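You operate a simulated robot arm through the tools that you are given. There is no shell and no other tool.

You run a simulated two-armed robot. Do the job below in one go: nothing can be reset, and whatever is moved stays where it is left.

JOB
Snug wheel nuts D, C and B with the blue 2 Nm wrench.
Fine: the wheel on the bench; stop at each click; wrench back on its rest; leave the other nuts. Set down upright: what you pick out.

It is judged by the outcome, as a careful person would: the job done as asked, and still so three seconds after it is handed in. It fails if anything else is knocked over, pushed out of place, dropped, spilled or broken.

ROBOT AND FRAMES
Two 7-joint arms with three-finger grippers on one trunk that stands fixed in place. Base frame: the origin is at the foot of the trunk, x ahead of it, y to its left, z up; the work surface is at about z = 700. Units: mm, rad, N and s.
The left shoulder is at [70, 165, 1138], the right one opposite. With the tool pointing down near the work surface each hand reaches from about 320 to 860 mm from the base axis, measured 20 degrees to its own side. Payload 3.91 kg a hand.
The TCP of each hand is the grasp point between the finger pads, 30 mm short of the fingertips. In the tool frame z runs along the fingers and y along their closing line. The gripper opens to 116 mm; its body begins 73 mm behind the TCP.
Orientation is told as [roll, pitch, yaw] about the base's x, y, z axes, in that order, counted from this pose: with the fingers straight down and closing along the base's y, the tool's x points along the base's -x, its y along +y and its z along -z.

CONTROLS
- The arms move only by the tool servo_tool. It takes "left_targets", "right_targets" or both (then of equal length, played together; a hand with none holds still); each is a list of rows, each a list of 7 numbers: the shift along the tool's x, y, z in mm, then the turn, a rotation vector about the tool's x, y, z in degrees, then the gripper command, from -1 (shut) to 1 (fully open), values between in proportion. In form: [[dx, dy, dz, ax, ay, az, claw], ...]. A call has 1 to 20 rows; each row shifts and turns the commanded pose from where the row before left it, along the tool's axes as they then stand. Rows are played at 5 a second. More than 50 mm and 0.15 rad between two rows, or a gripper value outside its range, and nothing of the call is played. A pose out of reach is approached as far as the arm can. The call stops where the force on the tool passes 40 N (or 10 N more than at its start, if that is more) or the arm is blocked; 0.2 s more then pass. The fingers move at their own pace (about 153 mm/s each) and stop on an object; they squeeze with about 40 N. The grip force told is the motor's: it shows also when the fingers shut on nothing. Time passes only in rows, and 0.2 s behind the last, so rows that do not move let the fingers close. The reply holds the time, the measured pose of the TCP, the force on the tool along the base axes, the opening and the grip force, in the units named above and with some noise, with the torque about the TCP (base axes, N m) and any sound that the robot's microphone picked up.
- Cameras (640 x 400 px; columns grow to the right, rows downward): "scene" is now at [131.8, -22.5, 1444.5]; the picture's right is [-0.27, -0.96, 0.00], its down [-0.64, 0.18, -0.75] and it looks along [0.72, -0.20, -0.66] (base axes); focal length 337 px, centre (320, 200). "left" rides on the left gripper at [75, 17, -88] in its tool frame; the picture's right is [-0.22, 0.97, 0.00], its down [-0.70, -0.16, -0.70] and it looks along [-0.68, -0.16, 0.71] (tool axes); focal length 247 px, centre (320, 200). "right" rides on the right gripper at [52, 56, -88] in its tool frame; the picture's right is [-0.73, 0.68, 0.00], its down [-0.49, -0.52, -0.70] and it looks along [-0.48, -0.51, 0.71] (tool axes); focal length 247 px, centre (320, 200). There is no depth. A picture from a camera that has moved, and an enlarged one, comes with that camera's place and axes in the base frame and with its lens.
- snapshot(camera): a new picture of that camera. No time passes.
- lift_body(by): slides the trunk up (or, below 0, down) by that many mm; the arms and the scene camera ride with it, the base frame stays. It gives what a move gives, with no picture.
- head_to(pan, tilt): turns the head with the scene camera to pan (to the left, within 1.501 rad either way) and tilt (down, from -0.506 to 1.204), counted from straight ahead of the robot. It gives what a move gives.
- enlarge(camera, box): a new picture of the part [left, top, right, bottom] of that camera's present view, enlarged. No time passes.
- finish_job(): hands the job in; it is judged then, once.

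Nothing tells you positions but the pictures and the camera data. Unless the task says otherwise, let go and move clear before handing in.

The tools are called after ">>>" by a JSON object that holds its "fn" and its "kwargs". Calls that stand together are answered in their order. servo_tool: Moves the arms, as the interface text tells. Its arguments: {"type":"object","properties":{"left_targets":{"type":"array","items":{"type":"array","items":{"type":"number"}}},"right_targets":{"type":"array","items":{"type":"array","items":{"type":"number"}}}},"required":[]} The other tools are called the same way: lift_body (by) moves the trunk up or down; head_to (pan, tilt) turns the head that bears the scene camera; snapshot (camera) takes a picture; enlarge (camera, box) takes an enlarged picture of a part of a camera's view; finish_job () hands the job in.

At the start:

```text
time: 0.0
left_ee_pos: [662.1, 180.0, 1188.4]
left_orientation: [-0.001, 0.001, -0.001]
left_contact_force: [0.8, -0.4, -0.8]
left_torque: [-0.02, -0.01, 0.0]
left_finger_gap: 116.1
left_finger_force: 0.0
right_ee_pos: [563.7, -328.0, 1162.7]
right_orientation: [0.001, 0.0, 0.0]
right_contact_force: [0.0, 0.4, -0.6]
right_torque: [-0.03, 0.01, -0.02]
right_finger_gap: 116.0
right_finger_force: 0.1
trunk travel left (down, up): [-675.0, 165.0]
head pan, tilt (commanded): [-0.276, 0.723]
```

scene: 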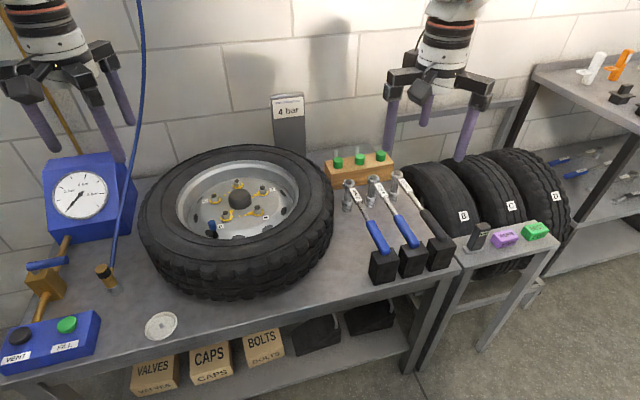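
right: 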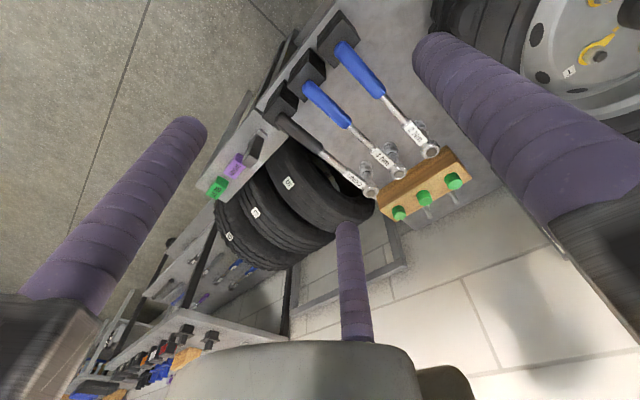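
left: 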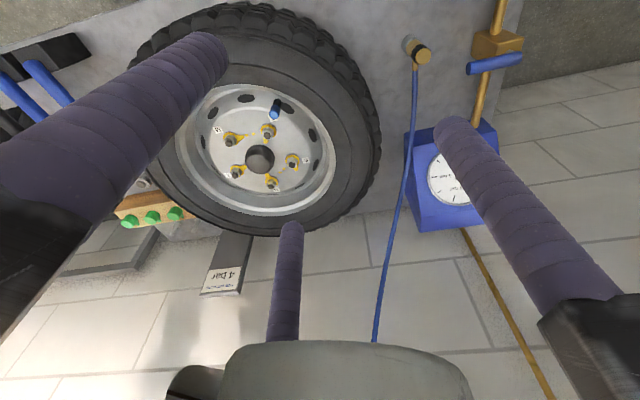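

I see a wheel lying on the bench, three wrenches resting on stands to its right (two blue, one black) and tags on the wrenches and nuts. I'll take closer looks before moving.

>>> {"fn": "enlarge", "kwargs": {"camera": "scene", "box": [320, 150, 480, 290]}}

>>> {"fn": "enlarge", "kwargs": {"camera": "scene", "box": [170, 150, 310, 250]}}

>>> {"fn": "enlarge", "kwargs": {"camera": "left", "box": [170, 80, 350, 220]}}

>>> {"fn": "enlarge", "kwargs": {"camera": "right", "box": [260, 20, 480, 220]}}

```text
2.86 times, centred on (400, 220) of scene
camera zoom: at [131.8, -22.5, 1444.5], right [-0.27, -0.96, 0.0], down [-0.64, 0.18, -0.75], along [0.72, -0.2, -0.66], focal length 962 px, centre (91, 143)
```

zoom: 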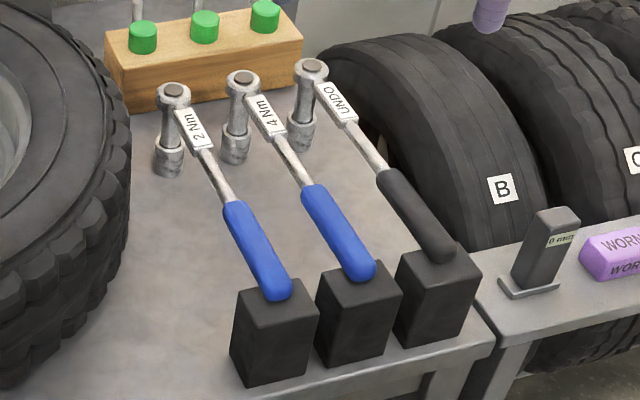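

```text
4.00 times, centred on (240, 200) of scene
camera zoom: at [131.8, -22.5, 1444.5], right [-0.27, -0.96, 0.0], down [-0.64, 0.18, -0.75], along [0.72, -0.2, -0.66], focal length 1347 px, centre (640, 200)
```

zoom: 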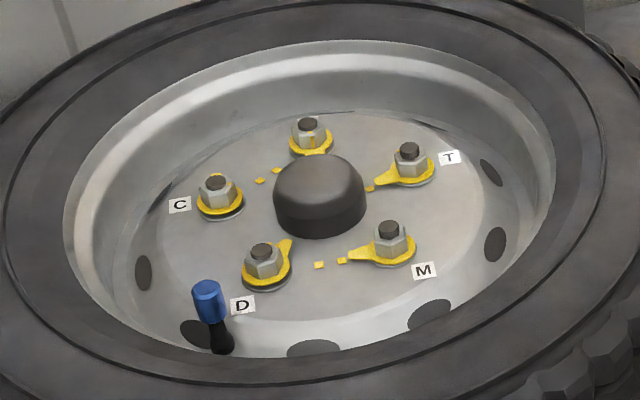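

```text
2.86 times, centred on (260, 150) of left
camera zoom: at [586.3, 196.8, 1276.1], right [0.22, 0.97, 0.0], down [0.7, -0.16, 0.7], along [0.68, -0.16, -0.71], focal length 706 px, centre (491, 343)
```

zoom: 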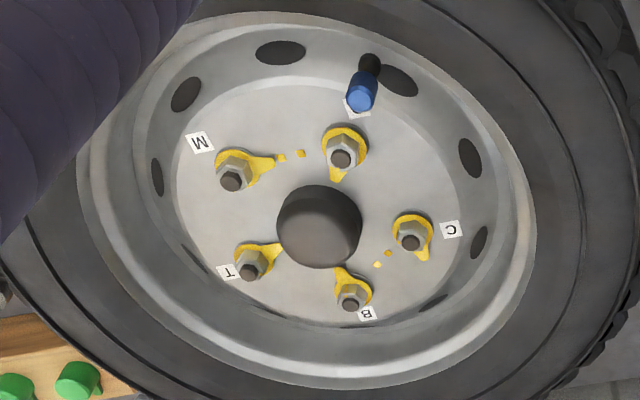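

```text
2.00 times, centred on (370, 120) of right
camera zoom: at [511.8, -271.3, 1249.6], right [0.73, 0.68, 0.0], down [0.49, -0.52, 0.7], along [0.48, -0.51, -0.71], focal length 494 px, centre (220, 360)
```

zoom: 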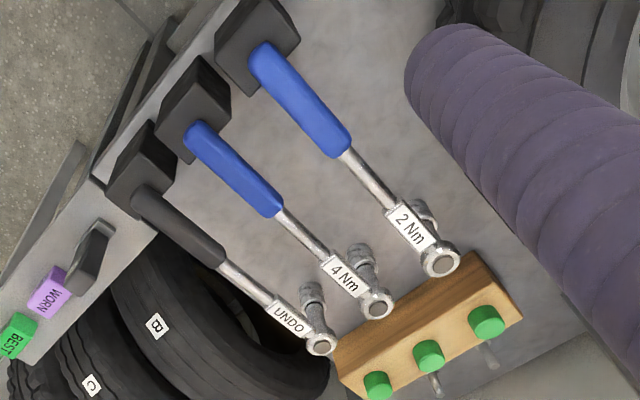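

The 2 Nm wrench is the leftmost one, lying along x at y≈-323 (head near [872,-323,817], handle end near [602,-322,805]). By triangulation the wheel centre is about [862,0], with nuts on a radius of about 70 (B [931,0], C [883,67], D [805,41], stud tops z≈843). I'll clear the left arm back, and bring the right hand camera closer to look.

>>> {"fn": "servo_tool", "kwargs": {"left_targets": [[30, 15, -10, 0, 0, 0, 1], [40, 25, -10, 0, 0, 0, 1], [40, 25, -10, 0, 0, 0, 1], [40, 25, -10, 0, 0, 0, 1], [40, 25, 0, 0, 0, 0, 1], [20, 15, 0, 0, 0, 0, 1]], "right_targets": [[0, 20, 20, 0, 0, 0, 1], [0, 25, 30, 0, 0, 0, 1], [0, 25, 30, 0, 0, 0, 1], [0, 25, 30, 0, 0, 0, 1], [0, 25, 30, 0, 0, 0, 1], [4, 8, 20, 0, 0, 0, 1]]}}

```text
time: 1.4
left_ee_pos: [450.1, 300.1, 1233.0]
left_orientation: [0.056, -0.002, -0.008]
left_contact_force: [-0.6, 0.4, 0.2]
left_torque: [-0.17, -0.16, -0.02]
left_finger_gap: 116.0
left_finger_force: 0.0
right_ee_pos: [559.2, -200.1, 1000.6]
right_orientation: [-0.001, -0.002, 0.003]
right_contact_force: [0.2, 0.1, -0.6]
right_torque: [0.07, 0.03, 0.0]
right_finger_gap: 115.9
right_finger_force: 0.1
trunk travel left (down, up): [-675.0, 165.0]
head pan, tilt (commanded): [-0.276, 0.723]
```

The left hand is now back at [450,300,1233] and the right hand is at [559,-200,1001]. I'll look at the wrench from the right camera and at the wheel from the scene camera.

>>> {"fn": "snapshot", "kwargs": {"camera": "right"}}

>>> {"fn": "snapshot", "kwargs": {"camera": "scene"}}

>>> {"fn": "snapshot", "kwargs": {"camera": "left"}}

```text
taken
camera right: at [507.4, -143.4, 1088.6], right [0.73, 0.68, 0.0], down [0.49, -0.52, 0.7], along [0.48, -0.51, -0.71], focal length 247 px, centre (320, 200)
```

right: 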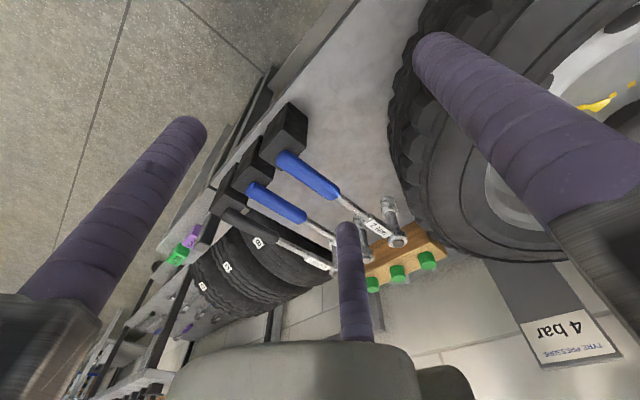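

```text
taken
camera scene: at [131.6, -22.4, 1444.6], right [-0.27, -0.96, 0.0], down [-0.64, 0.18, -0.75], along [0.72, -0.2, -0.66], focal length 337 px, centre (320, 200)
```

scene: 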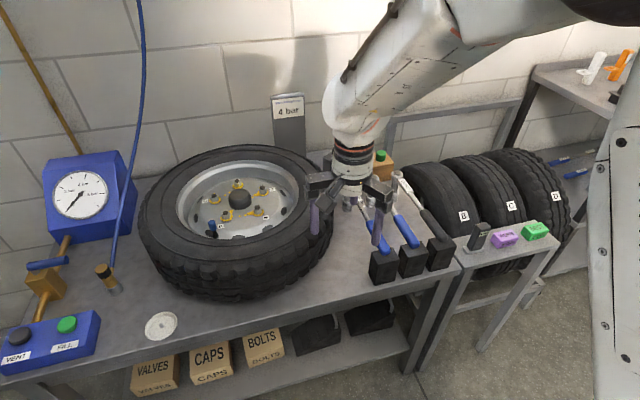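

```text
taken
camera left: at [375.3, 313.1, 1321.3], right [0.23, 0.97, 0.05], down [0.69, -0.2, 0.69], along [0.68, -0.12, -0.72], focal length 247 px, centre (320, 200)
```

left: 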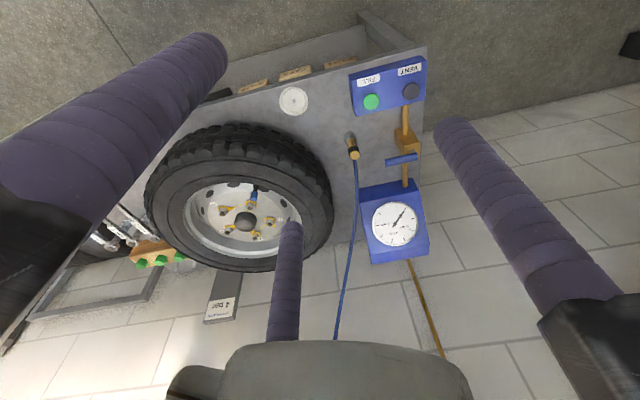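

The wrench block and head are now visible from the right camera; I'll zoom for the geometry of the rest and head.

>>> {"fn": "enlarge", "kwargs": {"camera": "right", "box": [200, 80, 460, 300]}}

>>> {"fn": "enlarge", "kwargs": {"camera": "right", "box": [380, 0, 640, 270]}}

```text
1.82 times, centred on (330, 190) of right
camera zoom: at [507.4, -143.4, 1088.6], right [0.73, 0.68, 0.0], down [0.49, -0.52, 0.7], along [0.48, -0.51, -0.71], focal length 449 px, centre (302, 218)
```

zoom: 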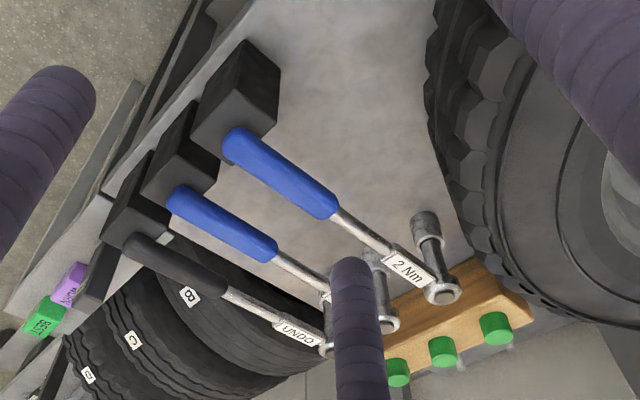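

```text
1.48 times, centred on (510, 135) of right
camera zoom: at [507.4, -143.4, 1088.6], right [0.73, 0.68, 0.0], down [0.49, -0.52, 0.7], along [0.48, -0.51, -0.71], focal length 366 px, centre (38, 296)
```

zoom: 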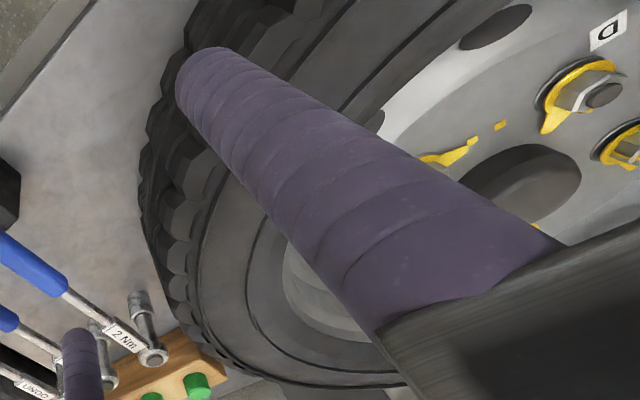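

I'll zoom in on the blocks and the wrench bodies from the head camera.

>>> {"fn": "enlarge", "kwargs": {"camera": "scene", "box": [350, 210, 430, 290]}}

>>> {"fn": "enlarge", "kwargs": {"camera": "right", "box": [250, 80, 350, 200]}}

>>> {"fn": "enlarge", "kwargs": {"camera": "right", "box": [330, 170, 430, 270]}}

```text
5.00 times, centred on (390, 250) of scene
camera zoom: at [131.6, -22.4, 1444.6], right [-0.27, -0.96, 0.0], down [-0.64, 0.18, -0.75], along [0.72, -0.2, -0.66], focal length 1684 px, centre (-30, -50)
```

zoom: 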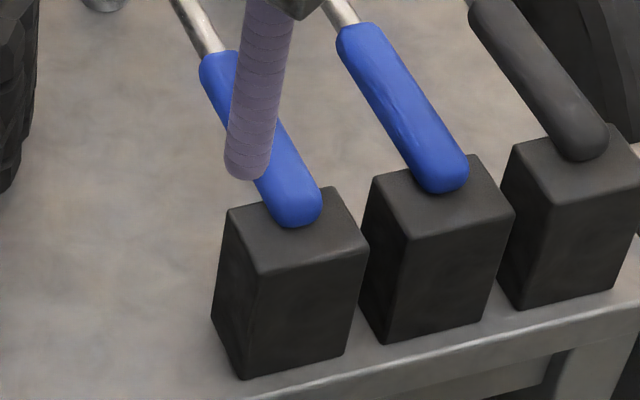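

```text
3.33 times, centred on (300, 140) of right
camera zoom: at [507.4, -143.4, 1088.6], right [0.73, 0.68, 0.0], down [0.49, -0.52, 0.7], along [0.48, -0.51, -0.71], focal length 823 px, centre (387, 400)
```

zoom: 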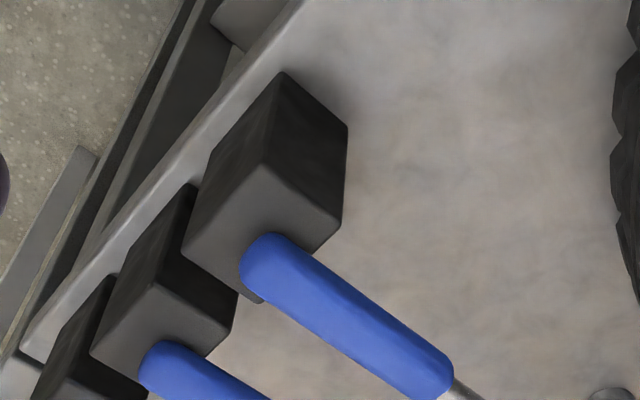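

```text
4.00 times, centred on (380, 220) of right
camera zoom: at [507.4, -143.4, 1088.6], right [0.73, 0.68, 0.0], down [0.49, -0.52, 0.7], along [0.48, -0.51, -0.71], focal length 988 px, centre (80, 120)
```

zoom: 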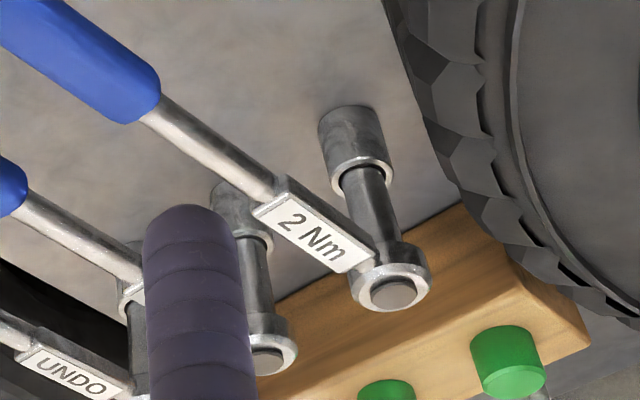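

The block under the handle spans x≈581–621, y≈-352…-295, top z≈790; the handle axis is at z≈803 and the socket hangs to about z=700. The three fingers look spaced at 120°, so I'll test how they close in free air before grasping.

>>> {"fn": "servo_tool", "kwargs": {"right_targets": [[0, 0, 0, 0, 0, 0, -0.5], [0, 0, 0, 0, 0, 0, -0.5], [0, 0, 0, 0, 0, 0, -0.5]]}}

>>> {"fn": "snapshot", "kwargs": {"camera": "right"}}

>>> {"fn": "servo_tool", "kwargs": {"right_targets": [[0, 0, 0, 0, 0, 0, -1], [0, 0, 0, 0, 0, 0, -1], [0, 0, 0, 0, 0, 0, -1]]}}

>>> {"fn": "snapshot", "kwargs": {"camera": "right"}}

```text
time: 2.2
left_ee_pos: [450.5, 309.1, 1229.9]
left_orientation: [-0.002, -0.002, 0.001]
left_contact_force: [0.2, -0.2, -0.2]
left_torque: [0.0, 0.01, 0.01]
left_finger_gap: 116.1
left_finger_force: 0.1
right_ee_pos: [559.9, -198.4, 1002.3]
right_orientation: [-0.001, 0.0, 0.002]
right_contact_force: [0.1, -0.4, -0.6]
right_torque: [-0.06, 0.01, -0.01]
right_finger_gap: 29.2
right_finger_force: 0.3
trunk travel left (down, up): [-675.0, 165.0]
head pan, tilt (commanded): [-0.276, 0.723]
```

```text
taken
camera right: at [507.5, -142.8, 1088.9], right [0.73, 0.68, 0.0], down [0.49, -0.52, 0.7], along [0.48, -0.51, -0.71], focal length 247 px, centre (320, 200)
```

right: 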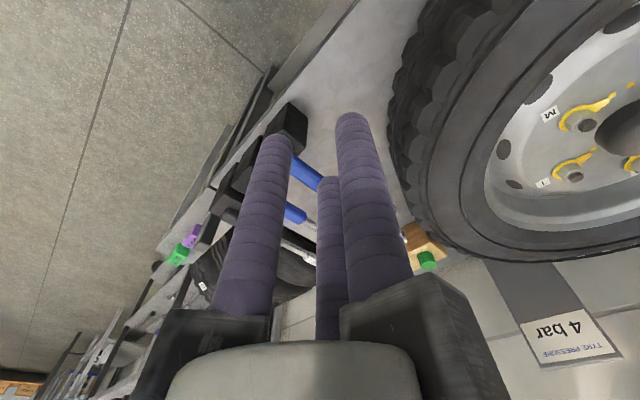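

```text
time: 3.0
left_ee_pos: [451.1, 308.5, 1230.1]
left_orientation: [-0.001, 0.001, 0.0]
left_contact_force: [-0.8, 0.0, -0.7]
left_torque: [0.0, 0.03, -0.03]
left_finger_gap: 116.0
left_finger_force: 0.2
right_ee_pos: [559.5, -200.6, 1000.5]
right_orientation: [0.0, 0.0, 0.0]
right_contact_force: [-0.6, 0.2, -0.3]
right_torque: [0.02, 0.02, 0.04]
right_finger_gap: 9.0
right_finger_force: 40.0
trunk travel left (down, up): [-675.0, 165.0]
head pan, tilt (commanded): [-0.276, 0.723]
```

```text
taken
camera right: at [507.5, -143.9, 1088.8], right [0.73, 0.68, 0.0], down [0.49, -0.52, 0.7], along [0.48, -0.51, -0.71], focal length 247 px, centre (320, 200)
```

right: 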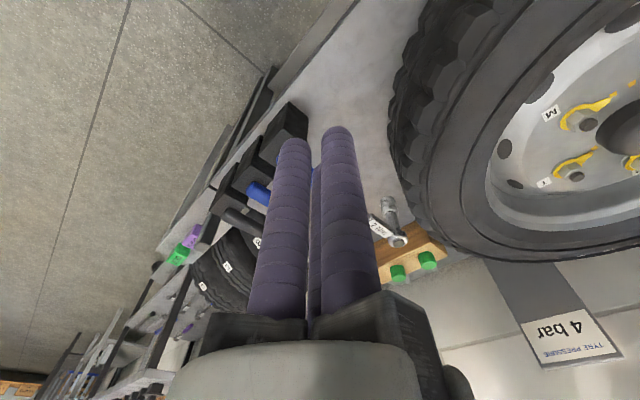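

The fingers close like a three-jaw chuck (thumb at +y, two at ±x/-y), so a handle of about 13 mm radius settles about 8 mm toward the thumb. I'll go above the handle at [672,-334] with a partly open gap (~70 mm), keeping clear of the blocks, and check.

>>> {"fn": "servo_tool", "kwargs": {"right_targets": [[-22.5, -26.7, 10, 0, 0, 0, 0.2], [-22.5, -26.7, 20, 0, 0, 0, 0.2], [-22.5, -26.7, 20, 0, 0, 0, 0.2], [-22.5, -26.7, 20, 0, 0, 0, 0.2], [-22.5, -26.6, 20, 0, 0, 0, 0.2], [0, 0, 0, 0, 0, 0, 0.2]]}}

>>> {"fn": "snapshot", "kwargs": {"camera": "right"}}

>>> {"fn": "snapshot", "kwargs": {"camera": "scene"}}

```text
time: 4.4
left_ee_pos: [450.7, 309.4, 1228.7]
left_orientation: [-0.001, 0.0, 0.001]
left_contact_force: [-0.9, -0.3, -0.5]
left_torque: [-0.02, -0.02, -0.01]
left_finger_gap: 115.9
left_finger_force: 0.0
right_ee_pos: [668.1, -332.5, 914.7]
right_orientation: [-0.002, -0.002, 0.0]
right_contact_force: [-0.9, -0.6, -0.1]
right_torque: [-0.03, -0.07, -0.04]
right_finger_gap: 69.8
right_finger_force: 0.1
trunk travel left (down, up): [-675.0, 165.0]
head pan, tilt (commanded): [-0.276, 0.723]
```

```text
taken
camera right: at [617.1, -276.5, 1002.2], right [0.73, 0.68, 0.0], down [0.49, -0.52, 0.7], along [0.48, -0.51, -0.71], focal length 247 px, centre (320, 200)
```

right: 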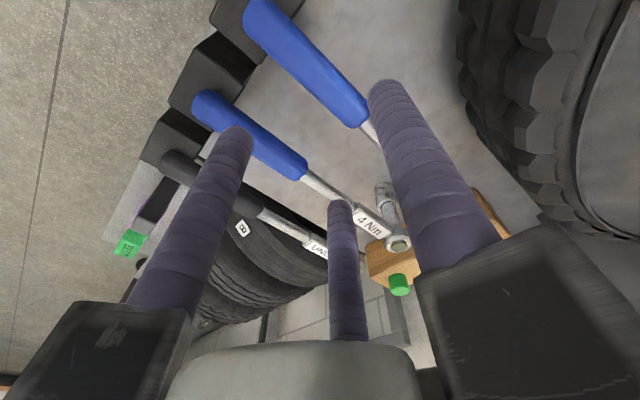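

```text
taken
camera scene: at [130.6, -21.5, 1444.6], right [-0.27, -0.96, 0.0], down [-0.64, 0.18, -0.75], along [0.72, -0.2, -0.66], focal length 337 px, centre (320, 200)
```

scene: 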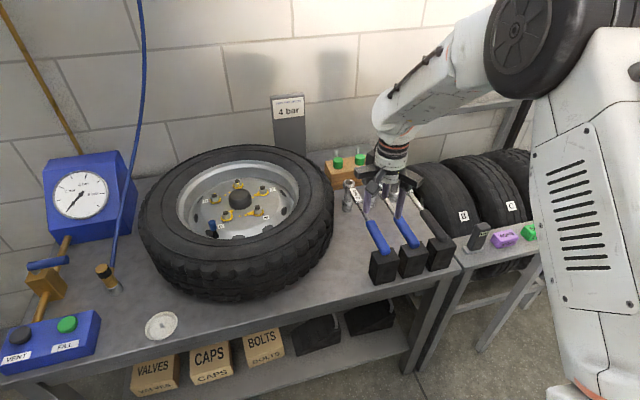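

The handle centreline is near y≈-322 and sits between the fingers. I'll descend to about z=812, then check before closing.

>>> {"fn": "servo_tool", "kwargs": {"right_targets": [[0, 0, 20, 0, 0, 0, 0.2], [0, 0, 20, 0, 0, 0, 0.2], [0, 0, 20, 0, 0, 0, 0.2], [0, 0, 20, 0, 0, 0, 0.2], [0, 0, 10, 0, 0, 0, 0.2], [0, 0, 8, 0, 0, 0, 0.2], [0, 0, 0, 0, 0, 0, 0.2]]}}

>>> {"fn": "snapshot", "kwargs": {"camera": "right"}}

>>> {"fn": "enlarge", "kwargs": {"camera": "scene", "box": [330, 150, 450, 290]}}

```text
time: 6.0
left_ee_pos: [451.2, 308.8, 1228.9]
left_orientation: [0.0, -0.001, 0.0]
left_contact_force: [-0.5, -0.8, 0.1]
left_torque: [0.0, -0.01, -0.02]
left_finger_gap: 116.0
left_finger_force: 0.0
right_ee_pos: [673.0, -334.3, 813.8]
right_orientation: [0.0, -0.001, 0.0]
right_contact_force: [0.0, 0.5, 0.3]
right_torque: [0.02, 0.0, 0.01]
right_finger_gap: 69.7
right_finger_force: 0.1
trunk travel left (down, up): [-675.0, 165.0]
head pan, tilt (commanded): [-0.276, 0.723]
```

```text
taken
camera right: at [620.0, -277.9, 902.6], right [0.73, 0.68, 0.0], down [0.49, -0.52, 0.7], along [0.48, -0.51, -0.71], focal length 247 px, centre (320, 200)
```

right: 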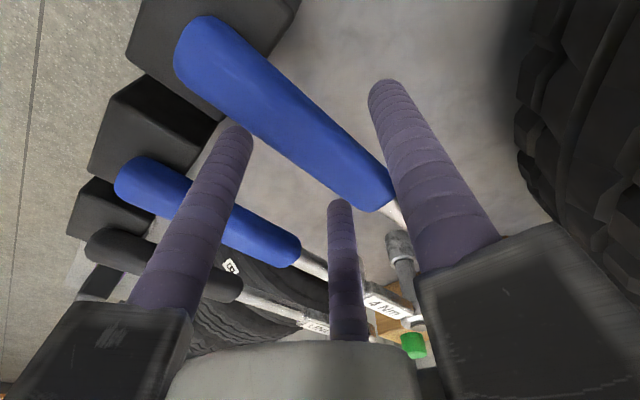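

```text
2.86 times, centred on (390, 220) of scene
camera zoom: at [131.6, -22.4, 1444.5], right [-0.27, -0.96, 0.0], down [-0.64, 0.18, -0.75], along [0.72, -0.2, -0.66], focal length 962 px, centre (120, 143)
```

zoom: 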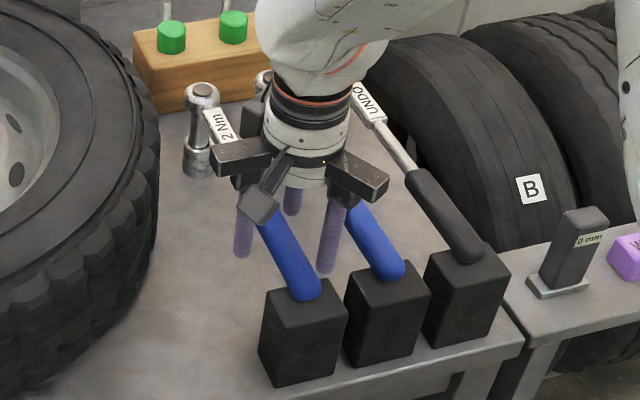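

The handle runs cleanly between the thumb and the two fingers. I'll nudge 3 mm in +y to centre the squeeze, then close.

>>> {"fn": "servo_tool", "kwargs": {"right_targets": [[0, 3, 0, 0, 0, 0, 0.2], [0, 0, 0, 0, 0, 0, 0], [0, 0, 0, 0, 0, 0, -0.15], [0, 0, 0, 0, 0, 0, -0.25], [0, 0, 0, 0, 0, 0, -0.5], [0, 0, 0, 0, 0, 0, -1], [0, 0, 0, 0, 0, 0, -1]]}}

>>> {"fn": "snapshot", "kwargs": {"camera": "right"}}

>>> {"fn": "enlarge", "kwargs": {"camera": "scene", "box": [330, 150, 450, 290]}}

```text
time: 7.6
left_ee_pos: [451.1, 308.1, 1229.5]
left_orientation: [0.0, 0.0, 0.0]
left_contact_force: [0.5, 0.2, -0.1]
left_torque: [-0.02, -0.04, 0.01]
left_finger_gap: 116.2
left_finger_force: 0.1
right_ee_pos: [673.0, -330.5, 814.6]
right_orientation: [0.0, -0.001, 0.0]
right_contact_force: [3.2, -3.2, 1.9]
right_torque: [-0.07, -0.14, -0.23]
right_finger_gap: 39.6
right_finger_force: 40.7
trunk travel left (down, up): [-675.0, 165.0]
head pan, tilt (commanded): [-0.276, 0.723]
```

```text
taken
camera right: at [620.7, -274.5, 902.9], right [0.73, 0.68, 0.0], down [0.49, -0.52, 0.7], along [0.48, -0.51, -0.71], focal length 247 px, centre (320, 200)
```

right: 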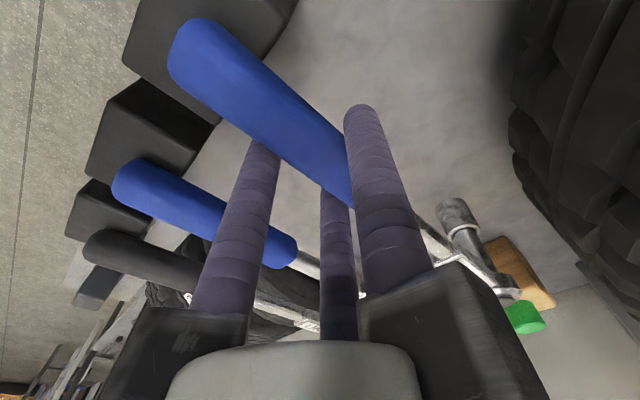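

```text
2.86 times, centred on (390, 220) of scene
camera zoom: at [132.0, -22.8, 1444.5], right [-0.27, -0.96, 0.0], down [-0.64, 0.18, -0.75], along [0.72, -0.2, -0.66], focal length 962 px, centre (120, 143)
```

zoom: 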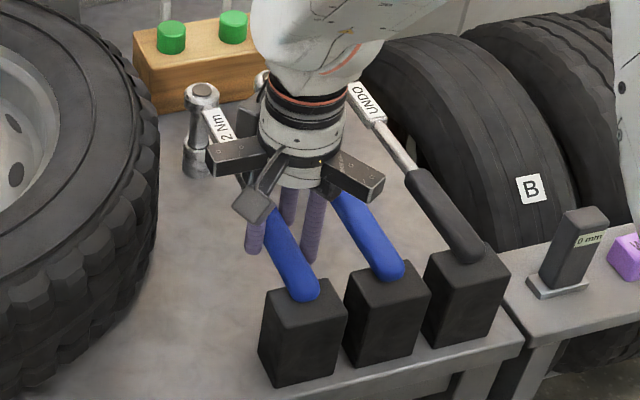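

The grip is firm (gap 39.6 mm on the handle, 40 N). The commanded rest pose is [672.2,-330.4,814.7], yaw 0, which I'll use for the return. Lifting a little to check that the wrench stays level.

>>> {"fn": "servo_tool", "kwargs": {"right_targets": [[0, 0, -3, 0, 0, 0, -1], [0, 0, -7, 0, 0, 0, -1], [0, 0, -10, 0, 0, 0, -1], [0, 0, -10, 0, 0, 0, -1], [0, 0, 0, 0, 0, 0, -1]]}}

>>> {"fn": "enlarge", "kwargs": {"camera": "scene", "box": [330, 150, 450, 290]}}

>>> {"fn": "snapshot", "kwargs": {"camera": "right"}}

```text
time: 8.8
left_ee_pos: [451.3, 308.6, 1229.4]
left_orientation: [0.0, 0.002, -0.002]
left_contact_force: [0.9, -0.5, -1.2]
left_torque: [0.01, -0.03, 0.0]
left_finger_gap: 116.1
left_finger_force: 0.0
right_ee_pos: [671.7, -330.3, 842.7]
right_orientation: [0.0, 0.001, -0.001]
right_contact_force: [-0.3, -0.5, -6.0]
right_torque: [-0.03, 0.64, 0.02]
right_finger_gap: 39.6
right_finger_force: 39.9
trunk travel left (down, up): [-675.0, 165.0]
head pan, tilt (commanded): [-0.276, 0.723]
```

```text
2.86 times, centred on (390, 220) of scene
camera zoom: at [132.9, -22.9, 1444.3], right [-0.27, -0.96, 0.0], down [-0.64, 0.18, -0.75], along [0.72, -0.2, -0.66], focal length 962 px, centre (120, 143)
```

zoom: 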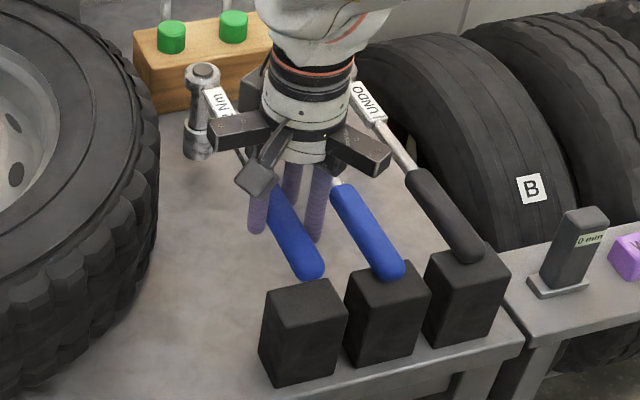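

```text
taken
camera right: at [620.3, -273.8, 931.4], right [0.73, 0.68, 0.0], down [0.49, -0.52, 0.7], along [0.48, -0.51, -0.71], focal length 247 px, centre (320, 200)
```

right: 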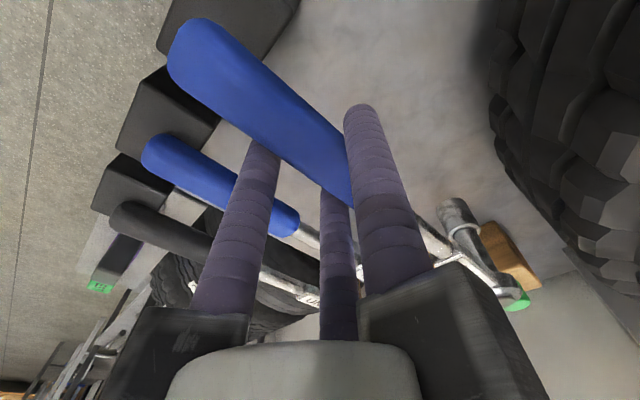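

The wrench is up and level (about 6 N weight) with no slip. Raising further so that the socket clears the tyre.

>>> {"fn": "servo_tool", "kwargs": {"right_targets": [[0, 0, -20, 0, 0, 0, -1], [0, 0, -30, 0, 0, 0, -1], [0, 0, -35, 0, 0, 0, -1], [0, 0, -35, 0, 0, 0, -1], [0, 0, -35, 0, 0, 0, -1], [0, 0, -30, 0, 0, 0, -1], [0, 0, -15, 0, 0, 0, -1], [0, 0, 0, 0, 0, 0, -1]]}}

>>> {"fn": "snapshot", "kwargs": {"camera": "scene"}}

>>> {"fn": "snapshot", "kwargs": {"camera": "right"}}

```text
time: 10.6
left_ee_pos: [452.3, 309.4, 1228.4]
left_orientation: [0.001, 0.0, -0.001]
left_contact_force: [0.1, 0.1, 0.1]
left_torque: [-0.05, -0.01, 0.03]
left_finger_gap: 116.2
left_finger_force: 0.1
right_ee_pos: [676.6, -329.1, 1043.7]
right_orientation: [-0.002, 0.0, -0.001]
right_contact_force: [0.0, 0.1, -6.2]
right_torque: [-0.06, 0.59, 0.02]
right_finger_gap: 39.2
right_finger_force: 40.2
trunk travel left (down, up): [-675.0, 165.0]
head pan, tilt (commanded): [-0.276, 0.723]
```

```text
taken
camera scene: at [132.9, -22.9, 1444.3], right [-0.27, -0.96, 0.0], down [-0.64, 0.18, -0.75], along [0.72, -0.2, -0.66], focal length 337 px, centre (320, 200)
```

scene: 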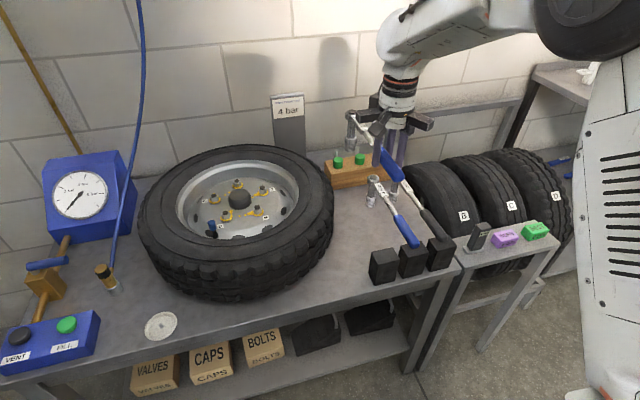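

```text
taken
camera right: at [623.2, -272.5, 1132.3], right [0.73, 0.68, 0.0], down [0.49, -0.52, 0.7], along [0.48, -0.51, -0.71], focal length 247 px, centre (320, 200)
```

right: 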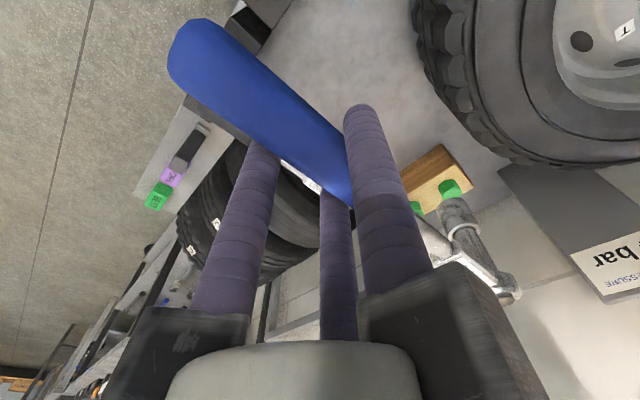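

The wrench is held level at z≈1044. I'll move the left arm further away and zoom in on nuts D, C and B for accurate positions and hex orientation.

>>> {"fn": "servo_tool", "kwargs": {"left_targets": [[10, 30, 0, 0, 0, 0, 1], [10, 30, 0, 0, 0, 0, 1], [10, 30, 0, 0, 0, 0, 1], [0, 0, 0, 0, 0, 0, 1]]}}

>>> {"fn": "enlarge", "kwargs": {"camera": "scene", "box": [205, 170, 285, 240]}}

>>> {"fn": "enlarge", "kwargs": {"camera": "left", "box": [200, 150, 320, 270]}}

```text
time: 11.6
left_ee_pos: [421.5, 400.0, 1230.1]
left_orientation: [0.002, 0.001, -0.003]
left_contact_force: [-0.3, -0.5, 0.2]
left_torque: [-0.01, 0.0, 0.01]
left_finger_gap: 115.9
left_finger_force: 0.0
right_ee_pos: [675.1, -328.6, 1044.0]
right_orientation: [-0.001, 0.001, 0.001]
right_contact_force: [0.5, -0.4, -6.2]
right_torque: [-0.02, 0.63, -0.02]
right_finger_gap: 39.4
right_finger_force: 39.9
trunk travel left (down, up): [-675.0, 165.0]
head pan, tilt (commanded): [-0.276, 0.723]
```

```text
5.71 times, centred on (245, 205) of scene
camera zoom: at [132.9, -23.4, 1444.3], right [-0.27, -0.96, 0.0], down [-0.64, 0.18, -0.75], along [0.72, -0.2, -0.66], focal length 1924 px, centre (749, 171)
```

zoom: 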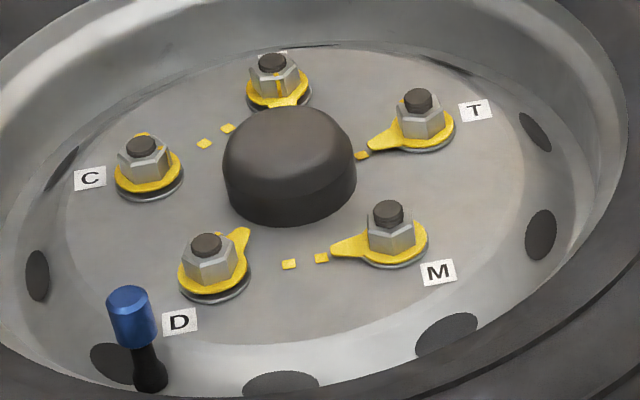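

```text
3.33 times, centred on (260, 210) of left
camera zoom: at [345.0, 416.7, 1317.5], right [0.22, 0.97, 0.0], down [0.7, -0.16, 0.7], along [0.68, -0.16, -0.71], focal length 823 px, centre (520, 167)
```

zoom: 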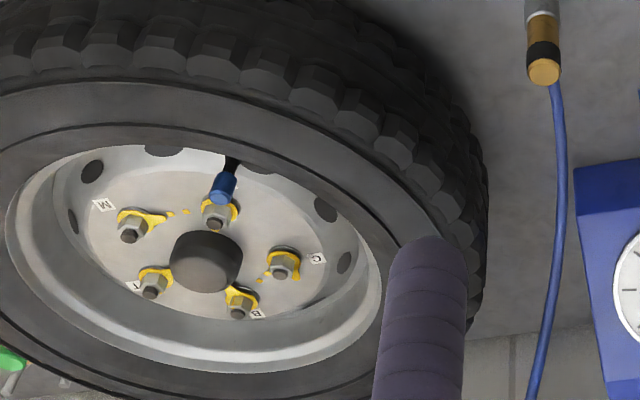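

The yellow pointers show how loose the nuts are: D, C and B each look about 50° short (clockwise) of their marks, while M and T are on theirs. I'll carry the wrench at height to above nut D, with the handle yawed +35° so there is room for a clockwise sweep.

>>> {"fn": "servo_tool", "kwargs": {"right_targets": [[1.9, 17.91, 0, 0, 0, -2.5, -1], [1.117, 17.973, 0, 0, 0, -2.5, -1], [0.332, 18.005, 0, 0, 0, -2.5, -1], [-0.454, 18.002, 0, 0, 0, -2.5, -1], [-1.238, 17.965, 0, 0, 0, -2.5, -1], [-2.021, 17.894, 0, 0, 0, -2.5, -1], [-2.8, 17.789, 0, 0, 0, -2.5, -1], [-3.573, 17.649, 0, 0, 0, -2.5, -1], [-4.34, 17.477, 0, 0, 0, -2.5, -1], [-5.098, 17.271, 0, 0, 0, -2.5, -1], [-5.846, 17.032, 0, 0, 0, -2.5, -1], [-6.584, 16.761, 0, 0, 0, -2.5, -1], [-7.309, 16.458, 0, 0, 0, -2.5, -1], [-8.019, 16.124, 0, 0, 0, -2.5, -1], [0, 0, 0, 0, 0, 0, -1]]}}

>>> {"fn": "snapshot", "kwargs": {"camera": "scene"}}

>>> {"fn": "snapshot", "kwargs": {"camera": "left"}}

>>> {"fn": "snapshot", "kwargs": {"camera": "right"}}

```text
time: 14.8
left_ee_pos: [421.6, 400.9, 1230.0]
left_orientation: [0.0, -0.001, 0.0]
left_contact_force: [0.2, -0.4, 0.4]
left_torque: [0.04, -0.02, 0.01]
left_finger_gap: 116.0
left_finger_force: 0.1
right_ee_pos: [645.9, -79.2, 1040.7]
right_orientation: [0.0, -0.001, 0.612]
right_contact_force: [0.7, 0.9, -5.8]
right_torque: [-0.38, 0.5, 0.02]
right_finger_gap: 39.5
right_finger_force: 40.2
trunk travel left (down, up): [-675.0, 165.0]
head pan, tilt (commanded): [-0.276, 0.723]
```

```text
taken
camera scene: at [132.7, -22.9, 1444.4], right [-0.27, -0.96, 0.0], down [-0.64, 0.18, -0.75], along [0.72, -0.2, -0.66], focal length 337 px, centre (320, 200)
```

scene: 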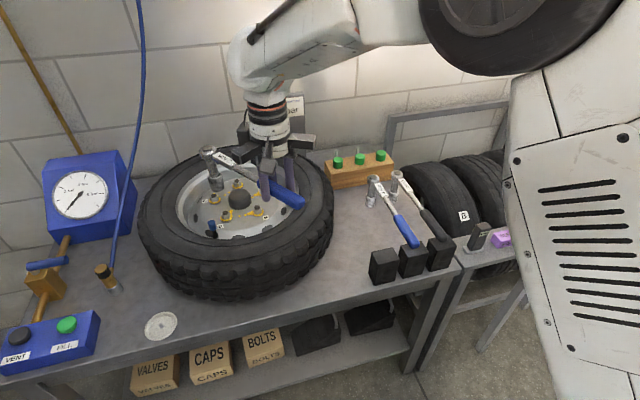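

```text
taken
camera left: at [345.0, 416.8, 1317.4], right [0.22, 0.97, 0.0], down [0.7, -0.16, 0.7], along [0.68, -0.16, -0.71], focal length 247 px, centre (320, 200)
```

left: 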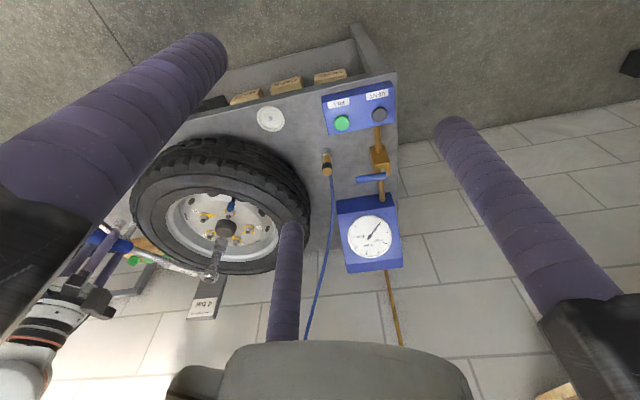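

```text
taken
camera right: at [571.7, -63.4, 1130.0], right [0.21, 0.98, 0.0], down [0.7, -0.15, 0.7], along [0.68, -0.15, -0.71], focal length 247 px, centre (320, 200)
```

right: 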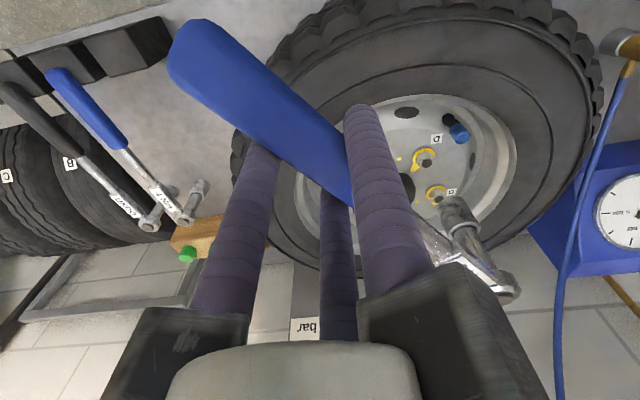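

The wrench is over the wheel. I'll zoom in on the socket to locate it precisely against nut D.

>>> {"fn": "enlarge", "kwargs": {"camera": "scene", "box": [185, 135, 285, 245]}}

>>> {"fn": "enlarge", "kwargs": {"camera": "left", "box": [160, 170, 300, 300]}}

>>> {"fn": "enlarge", "kwargs": {"camera": "right", "box": [390, 90, 540, 320]}}

```text
3.64 times, centred on (235, 190) of scene
camera zoom: at [132.7, -22.9, 1444.4], right [-0.27, -0.96, 0.0], down [-0.64, 0.18, -0.75], along [0.72, -0.2, -0.66], focal length 1225 px, centre (629, 236)
```

zoom: 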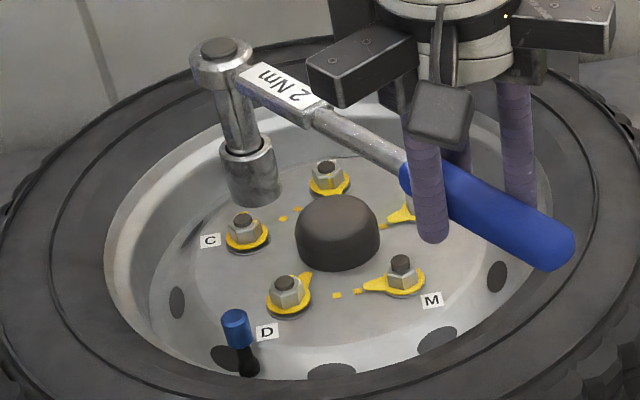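

```text
3.08 times, centred on (230, 235) of left
camera zoom: at [345.0, 416.8, 1317.4], right [0.22, 0.97, 0.0], down [0.7, -0.16, 0.7], along [0.68, -0.16, -0.71], focal length 760 px, centre (597, 92)
```

zoom: 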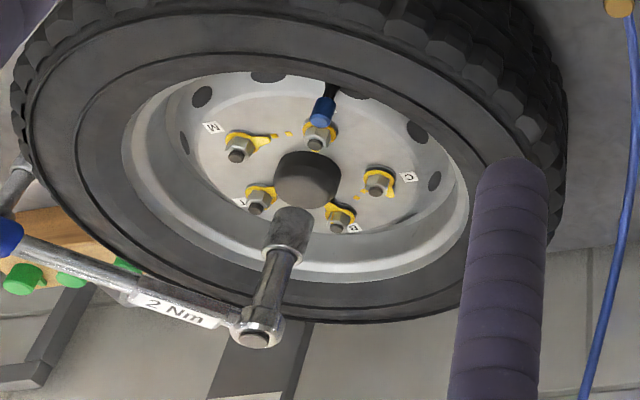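

```text
1.74 times, centred on (465, 205) of right
camera zoom: at [571.7, -63.4, 1130.0], right [0.21, 0.98, 0.0], down [0.7, -0.15, 0.7], along [0.68, -0.15, -0.71], focal length 430 px, centre (68, 191)
```

zoom: 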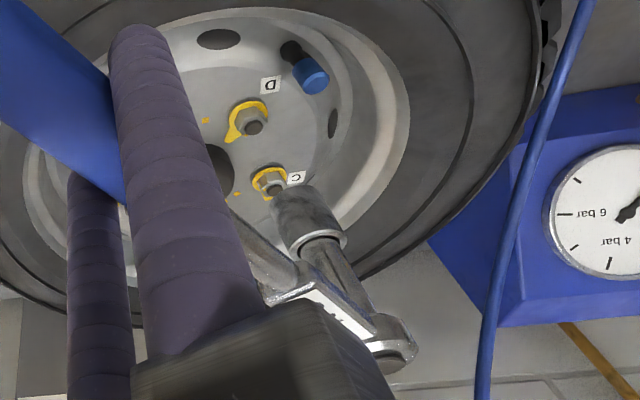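

Socket bottom is at about [804,43,927] and nut D at about [804,41]; the socket is nearly above it. I'll lower 66 mm to just above the stud and re-measure.

>>> {"fn": "servo_tool", "kwargs": {"right_targets": [[0, 0, 10, 0, 0, 0, -1], [0, 0, 15, 0, 0, 0, -1], [0, 0, 15, 0, 0, 0, -1], [0, 0, 15, 0, 0, 0, -1], [0, 0, 11, 0, 0, 0, -1], [0, 0, 0, 0, 0, 0, -1], [0, 0, 0, 0, 0, 0, -1]]}}

>>> {"fn": "enlarge", "kwargs": {"camera": "scene", "box": [195, 165, 265, 245]}}

>>> {"fn": "enlarge", "kwargs": {"camera": "left", "box": [170, 175, 280, 285]}}

>>> {"fn": "enlarge", "kwargs": {"camera": "right", "box": [390, 110, 520, 300]}}

```text
time: 16.4
left_ee_pos: [420.4, 400.4, 1229.1]
left_orientation: [0.001, 0.0, -0.001]
left_contact_force: [1.0, -0.4, 0.0]
left_torque: [0.0, 0.01, 0.0]
left_finger_gap: 115.9
left_finger_force: 0.2
right_ee_pos: [645.8, -80.9, 975.5]
right_orientation: [0.001, 0.0, 0.612]
right_contact_force: [0.2, -0.9, -5.8]
right_torque: [-0.39, 0.42, 0.0]
right_finger_gap: 39.4
right_finger_force: 40.4
trunk travel left (down, up): [-675.0, 165.0]
head pan, tilt (commanded): [-0.276, 0.723]
```

```text
5.00 times, centred on (230, 205) of scene
camera zoom: at [132.8, -22.4, 1444.4], right [-0.27, -0.96, 0.0], down [-0.64, 0.18, -0.75], along [0.72, -0.2, -0.66], focal length 1684 px, centre (770, 175)
```

zoom: 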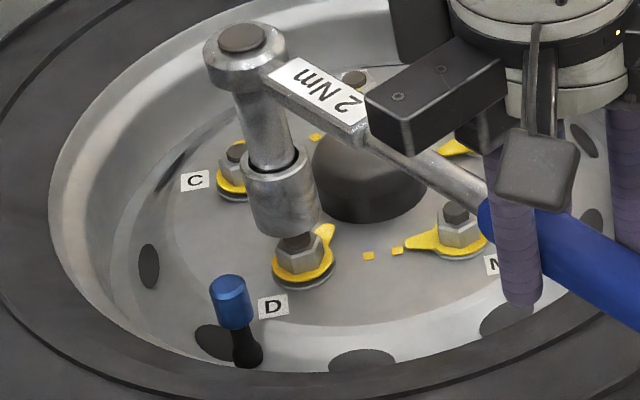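

```text
3.64 times, centred on (225, 230) of left
camera zoom: at [345.0, 417.3, 1317.3], right [0.22, 0.97, 0.0], down [0.7, -0.16, 0.7], along [0.68, -0.16, -0.71], focal length 898 px, centre (666, 91)
```

zoom: 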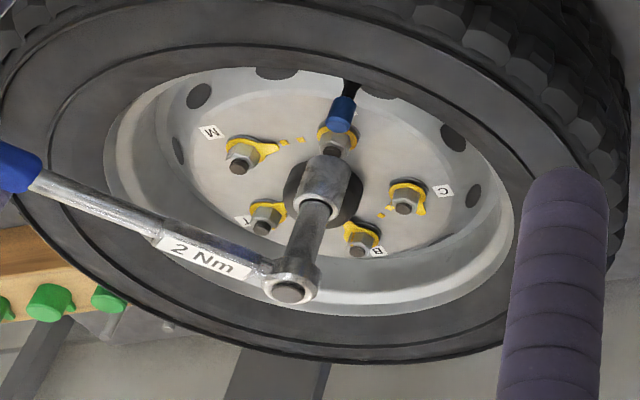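

```text
2.11 times, centred on (455, 205) of right
camera zoom: at [570.2, -64.7, 1063.9], right [0.21, 0.98, 0.0], down [0.7, -0.15, 0.7], along [0.68, -0.15, -0.71], focal length 520 px, centre (36, 190)
```

zoom: 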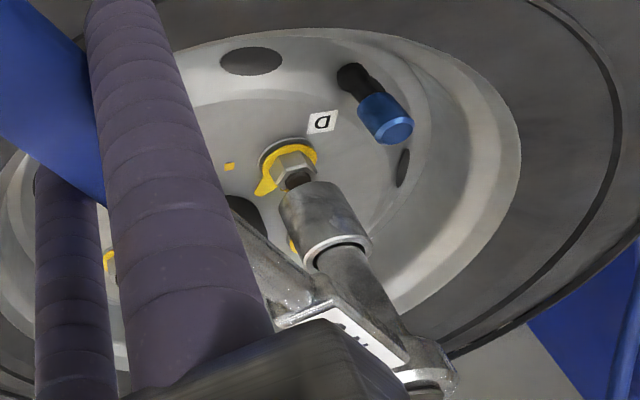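

Both side views put the socket axis about 2.5 mm too far toward +y and about 1 mm too far toward -x of nut D. I'll correct that and lower gently in small steps.

>>> {"fn": "servo_tool", "kwargs": {"right_targets": [[0.56, -2.54, 0, 0, 0, 0, -1], [0, 0, 5, 0, 0, 0, -1], [0, 0, 5, 0, 0, 0, -1], [0, 0, 4, 0, 0, 0, -1], [0, 0, 0, 0, 0, 0, -1], [0, 0, 0, 0, 0, 0, -1]]}}

>>> {"fn": "enlarge", "kwargs": {"camera": "scene", "box": [195, 175, 265, 245]}}

>>> {"fn": "enlarge", "kwargs": {"camera": "left", "box": [190, 175, 270, 265]}}

>>> {"fn": "enlarge", "kwargs": {"camera": "right", "box": [400, 120, 500, 270]}}

```text
time: 17.8
left_ee_pos: [419.7, 399.4, 1230.6]
left_orientation: [-0.003, 0.0, -0.001]
left_contact_force: [0.3, 0.0, 0.0]
left_torque: [0.03, 0.02, -0.02]
left_finger_gap: 116.0
left_finger_force: 0.1
right_ee_pos: [646.4, -81.9, 962.2]
right_orientation: [0.0, 0.0, 0.611]
right_contact_force: [0.3, 1.0, -6.0]
right_torque: [-0.38, 0.48, 0.0]
right_finger_gap: 39.4
right_finger_force: 40.1
trunk travel left (down, up): [-675.0, 165.0]
head pan, tilt (commanded): [-0.276, 0.723]
```

```text
5.71 times, centred on (230, 210) of scene
camera zoom: at [132.6, -22.4, 1444.4], right [-0.27, -0.96, 0.0], down [-0.64, 0.18, -0.75], along [0.72, -0.2, -0.66], focal length 1924 px, centre (834, 143)
```

zoom: 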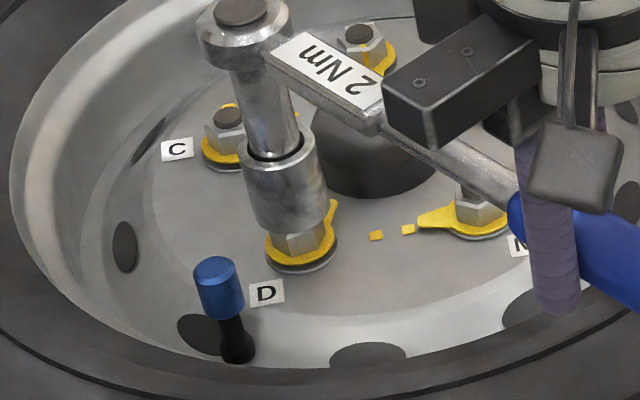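

```text
4.44 times, centred on (230, 220) of left
camera zoom: at [344.8, 417.4, 1317.3], right [0.22, 0.97, 0.0], down [0.7, -0.16, 0.7], along [0.68, -0.16, -0.71], focal length 1098 px, centre (720, 111)
```

zoom: 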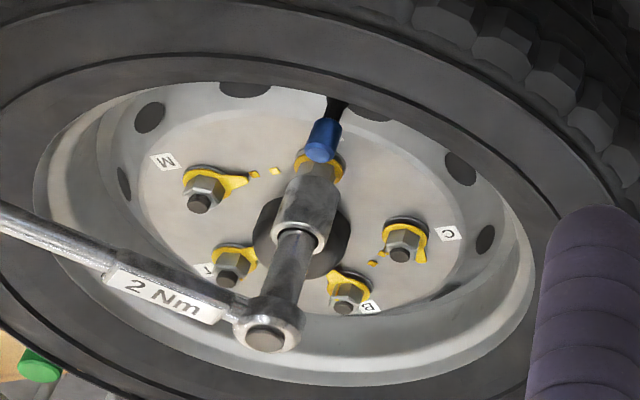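

```text
2.67 times, centred on (450, 195) of right
camera zoom: at [571.7, -65.9, 1050.8], right [0.21, 0.98, 0.0], down [0.7, -0.15, 0.7], along [0.68, -0.15, -0.71], focal length 659 px, centre (-27, 213)
```

zoom: 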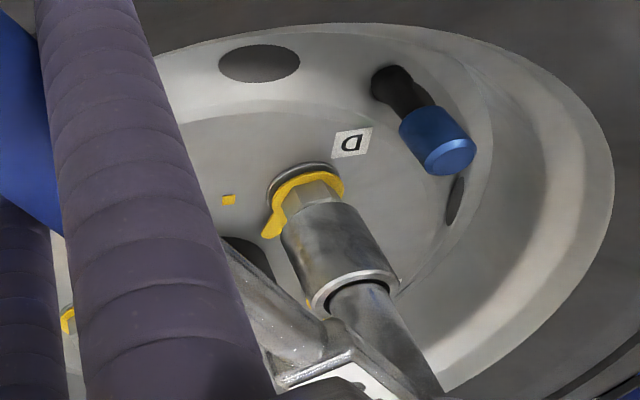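

The socket lines up with nut D in all three views (within about 1 mm). Continuing down slowly, watching the force.

>>> {"fn": "servo_tool", "kwargs": {"right_targets": [[0, 0, 4, 0, 0, 0, -1], [0, 0, 4, 0, 0, 0, -1], [0, 0, 0, 0, 0, 0, -1], [0, 0, 0, 0, 0, 0, -1]]}}

```text
time: 18.8
left_ee_pos: [418.8, 401.6, 1229.4]
left_orientation: [0.0, -0.001, 0.001]
left_contact_force: [-0.2, 0.6, -0.1]
left_torque: [-0.01, -0.03, -0.01]
left_finger_gap: 115.9
left_finger_force: 0.0
right_ee_pos: [645.8, -82.0, 957.8]
right_orientation: [0.0, -0.001, 0.612]
right_contact_force: [-5.0, 0.4, 4.3]
right_torque: [0.72, -0.44, 0.64]
right_finger_gap: 39.6
right_finger_force: 40.1
trunk travel left (down, up): [-675.0, 165.0]
head pan, tilt (commanded): [-0.276, 0.723]
```

Light contact (about 10 N up, a -x push at the head) with the socket bottom near z≈843. I'll look at what is touching.

>>> {"fn": "enlarge", "kwargs": {"camera": "scene", "box": [205, 185, 255, 235]}}

>>> {"fn": "enlarge", "kwargs": {"camera": "right", "box": [410, 140, 490, 240]}}

>>> {"fn": "enlarge", "kwargs": {"camera": "left", "box": [205, 180, 265, 240]}}

```text
8.00 times, centred on (230, 210) of scene
camera zoom: at [130.2, -22.5, 1444.7], right [-0.27, -0.96, 0.0], down [-0.64, 0.18, -0.75], along [0.72, -0.2, -0.66], focal length 2694 px, centre (1040, 120)
```

zoom: 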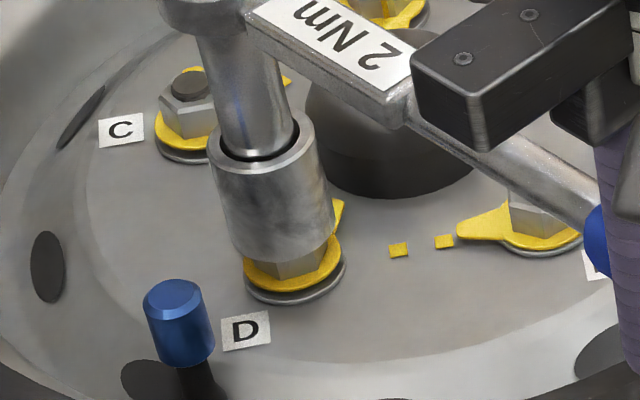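

```text
4.00 times, centred on (450, 190) of right
camera zoom: at [570.7, -66.0, 1044.8], right [0.21, 0.98, 0.0], down [0.7, -0.15, 0.7], along [0.69, -0.15, -0.71], focal length 988 px, centre (-200, 240)
```

zoom: 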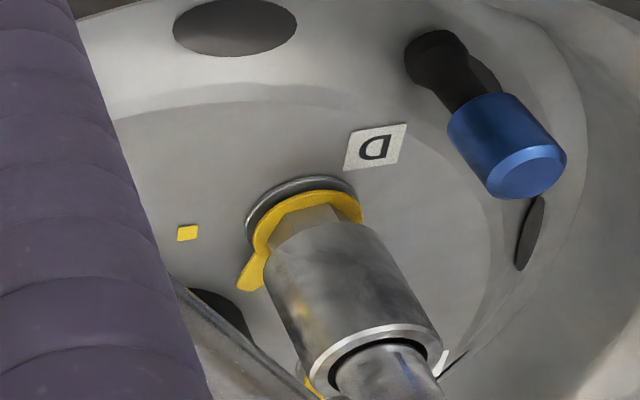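

```text
6.67 times, centred on (235, 210) of left
camera zoom: at [342.6, 417.3, 1318.0], right [0.22, 0.97, 0.0], down [0.7, -0.16, 0.7], along [0.68, -0.16, -0.71], focal length 1646 px, centre (887, 133)
```

zoom: 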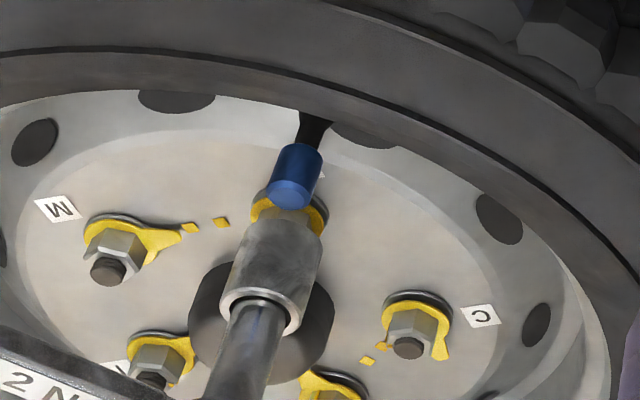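

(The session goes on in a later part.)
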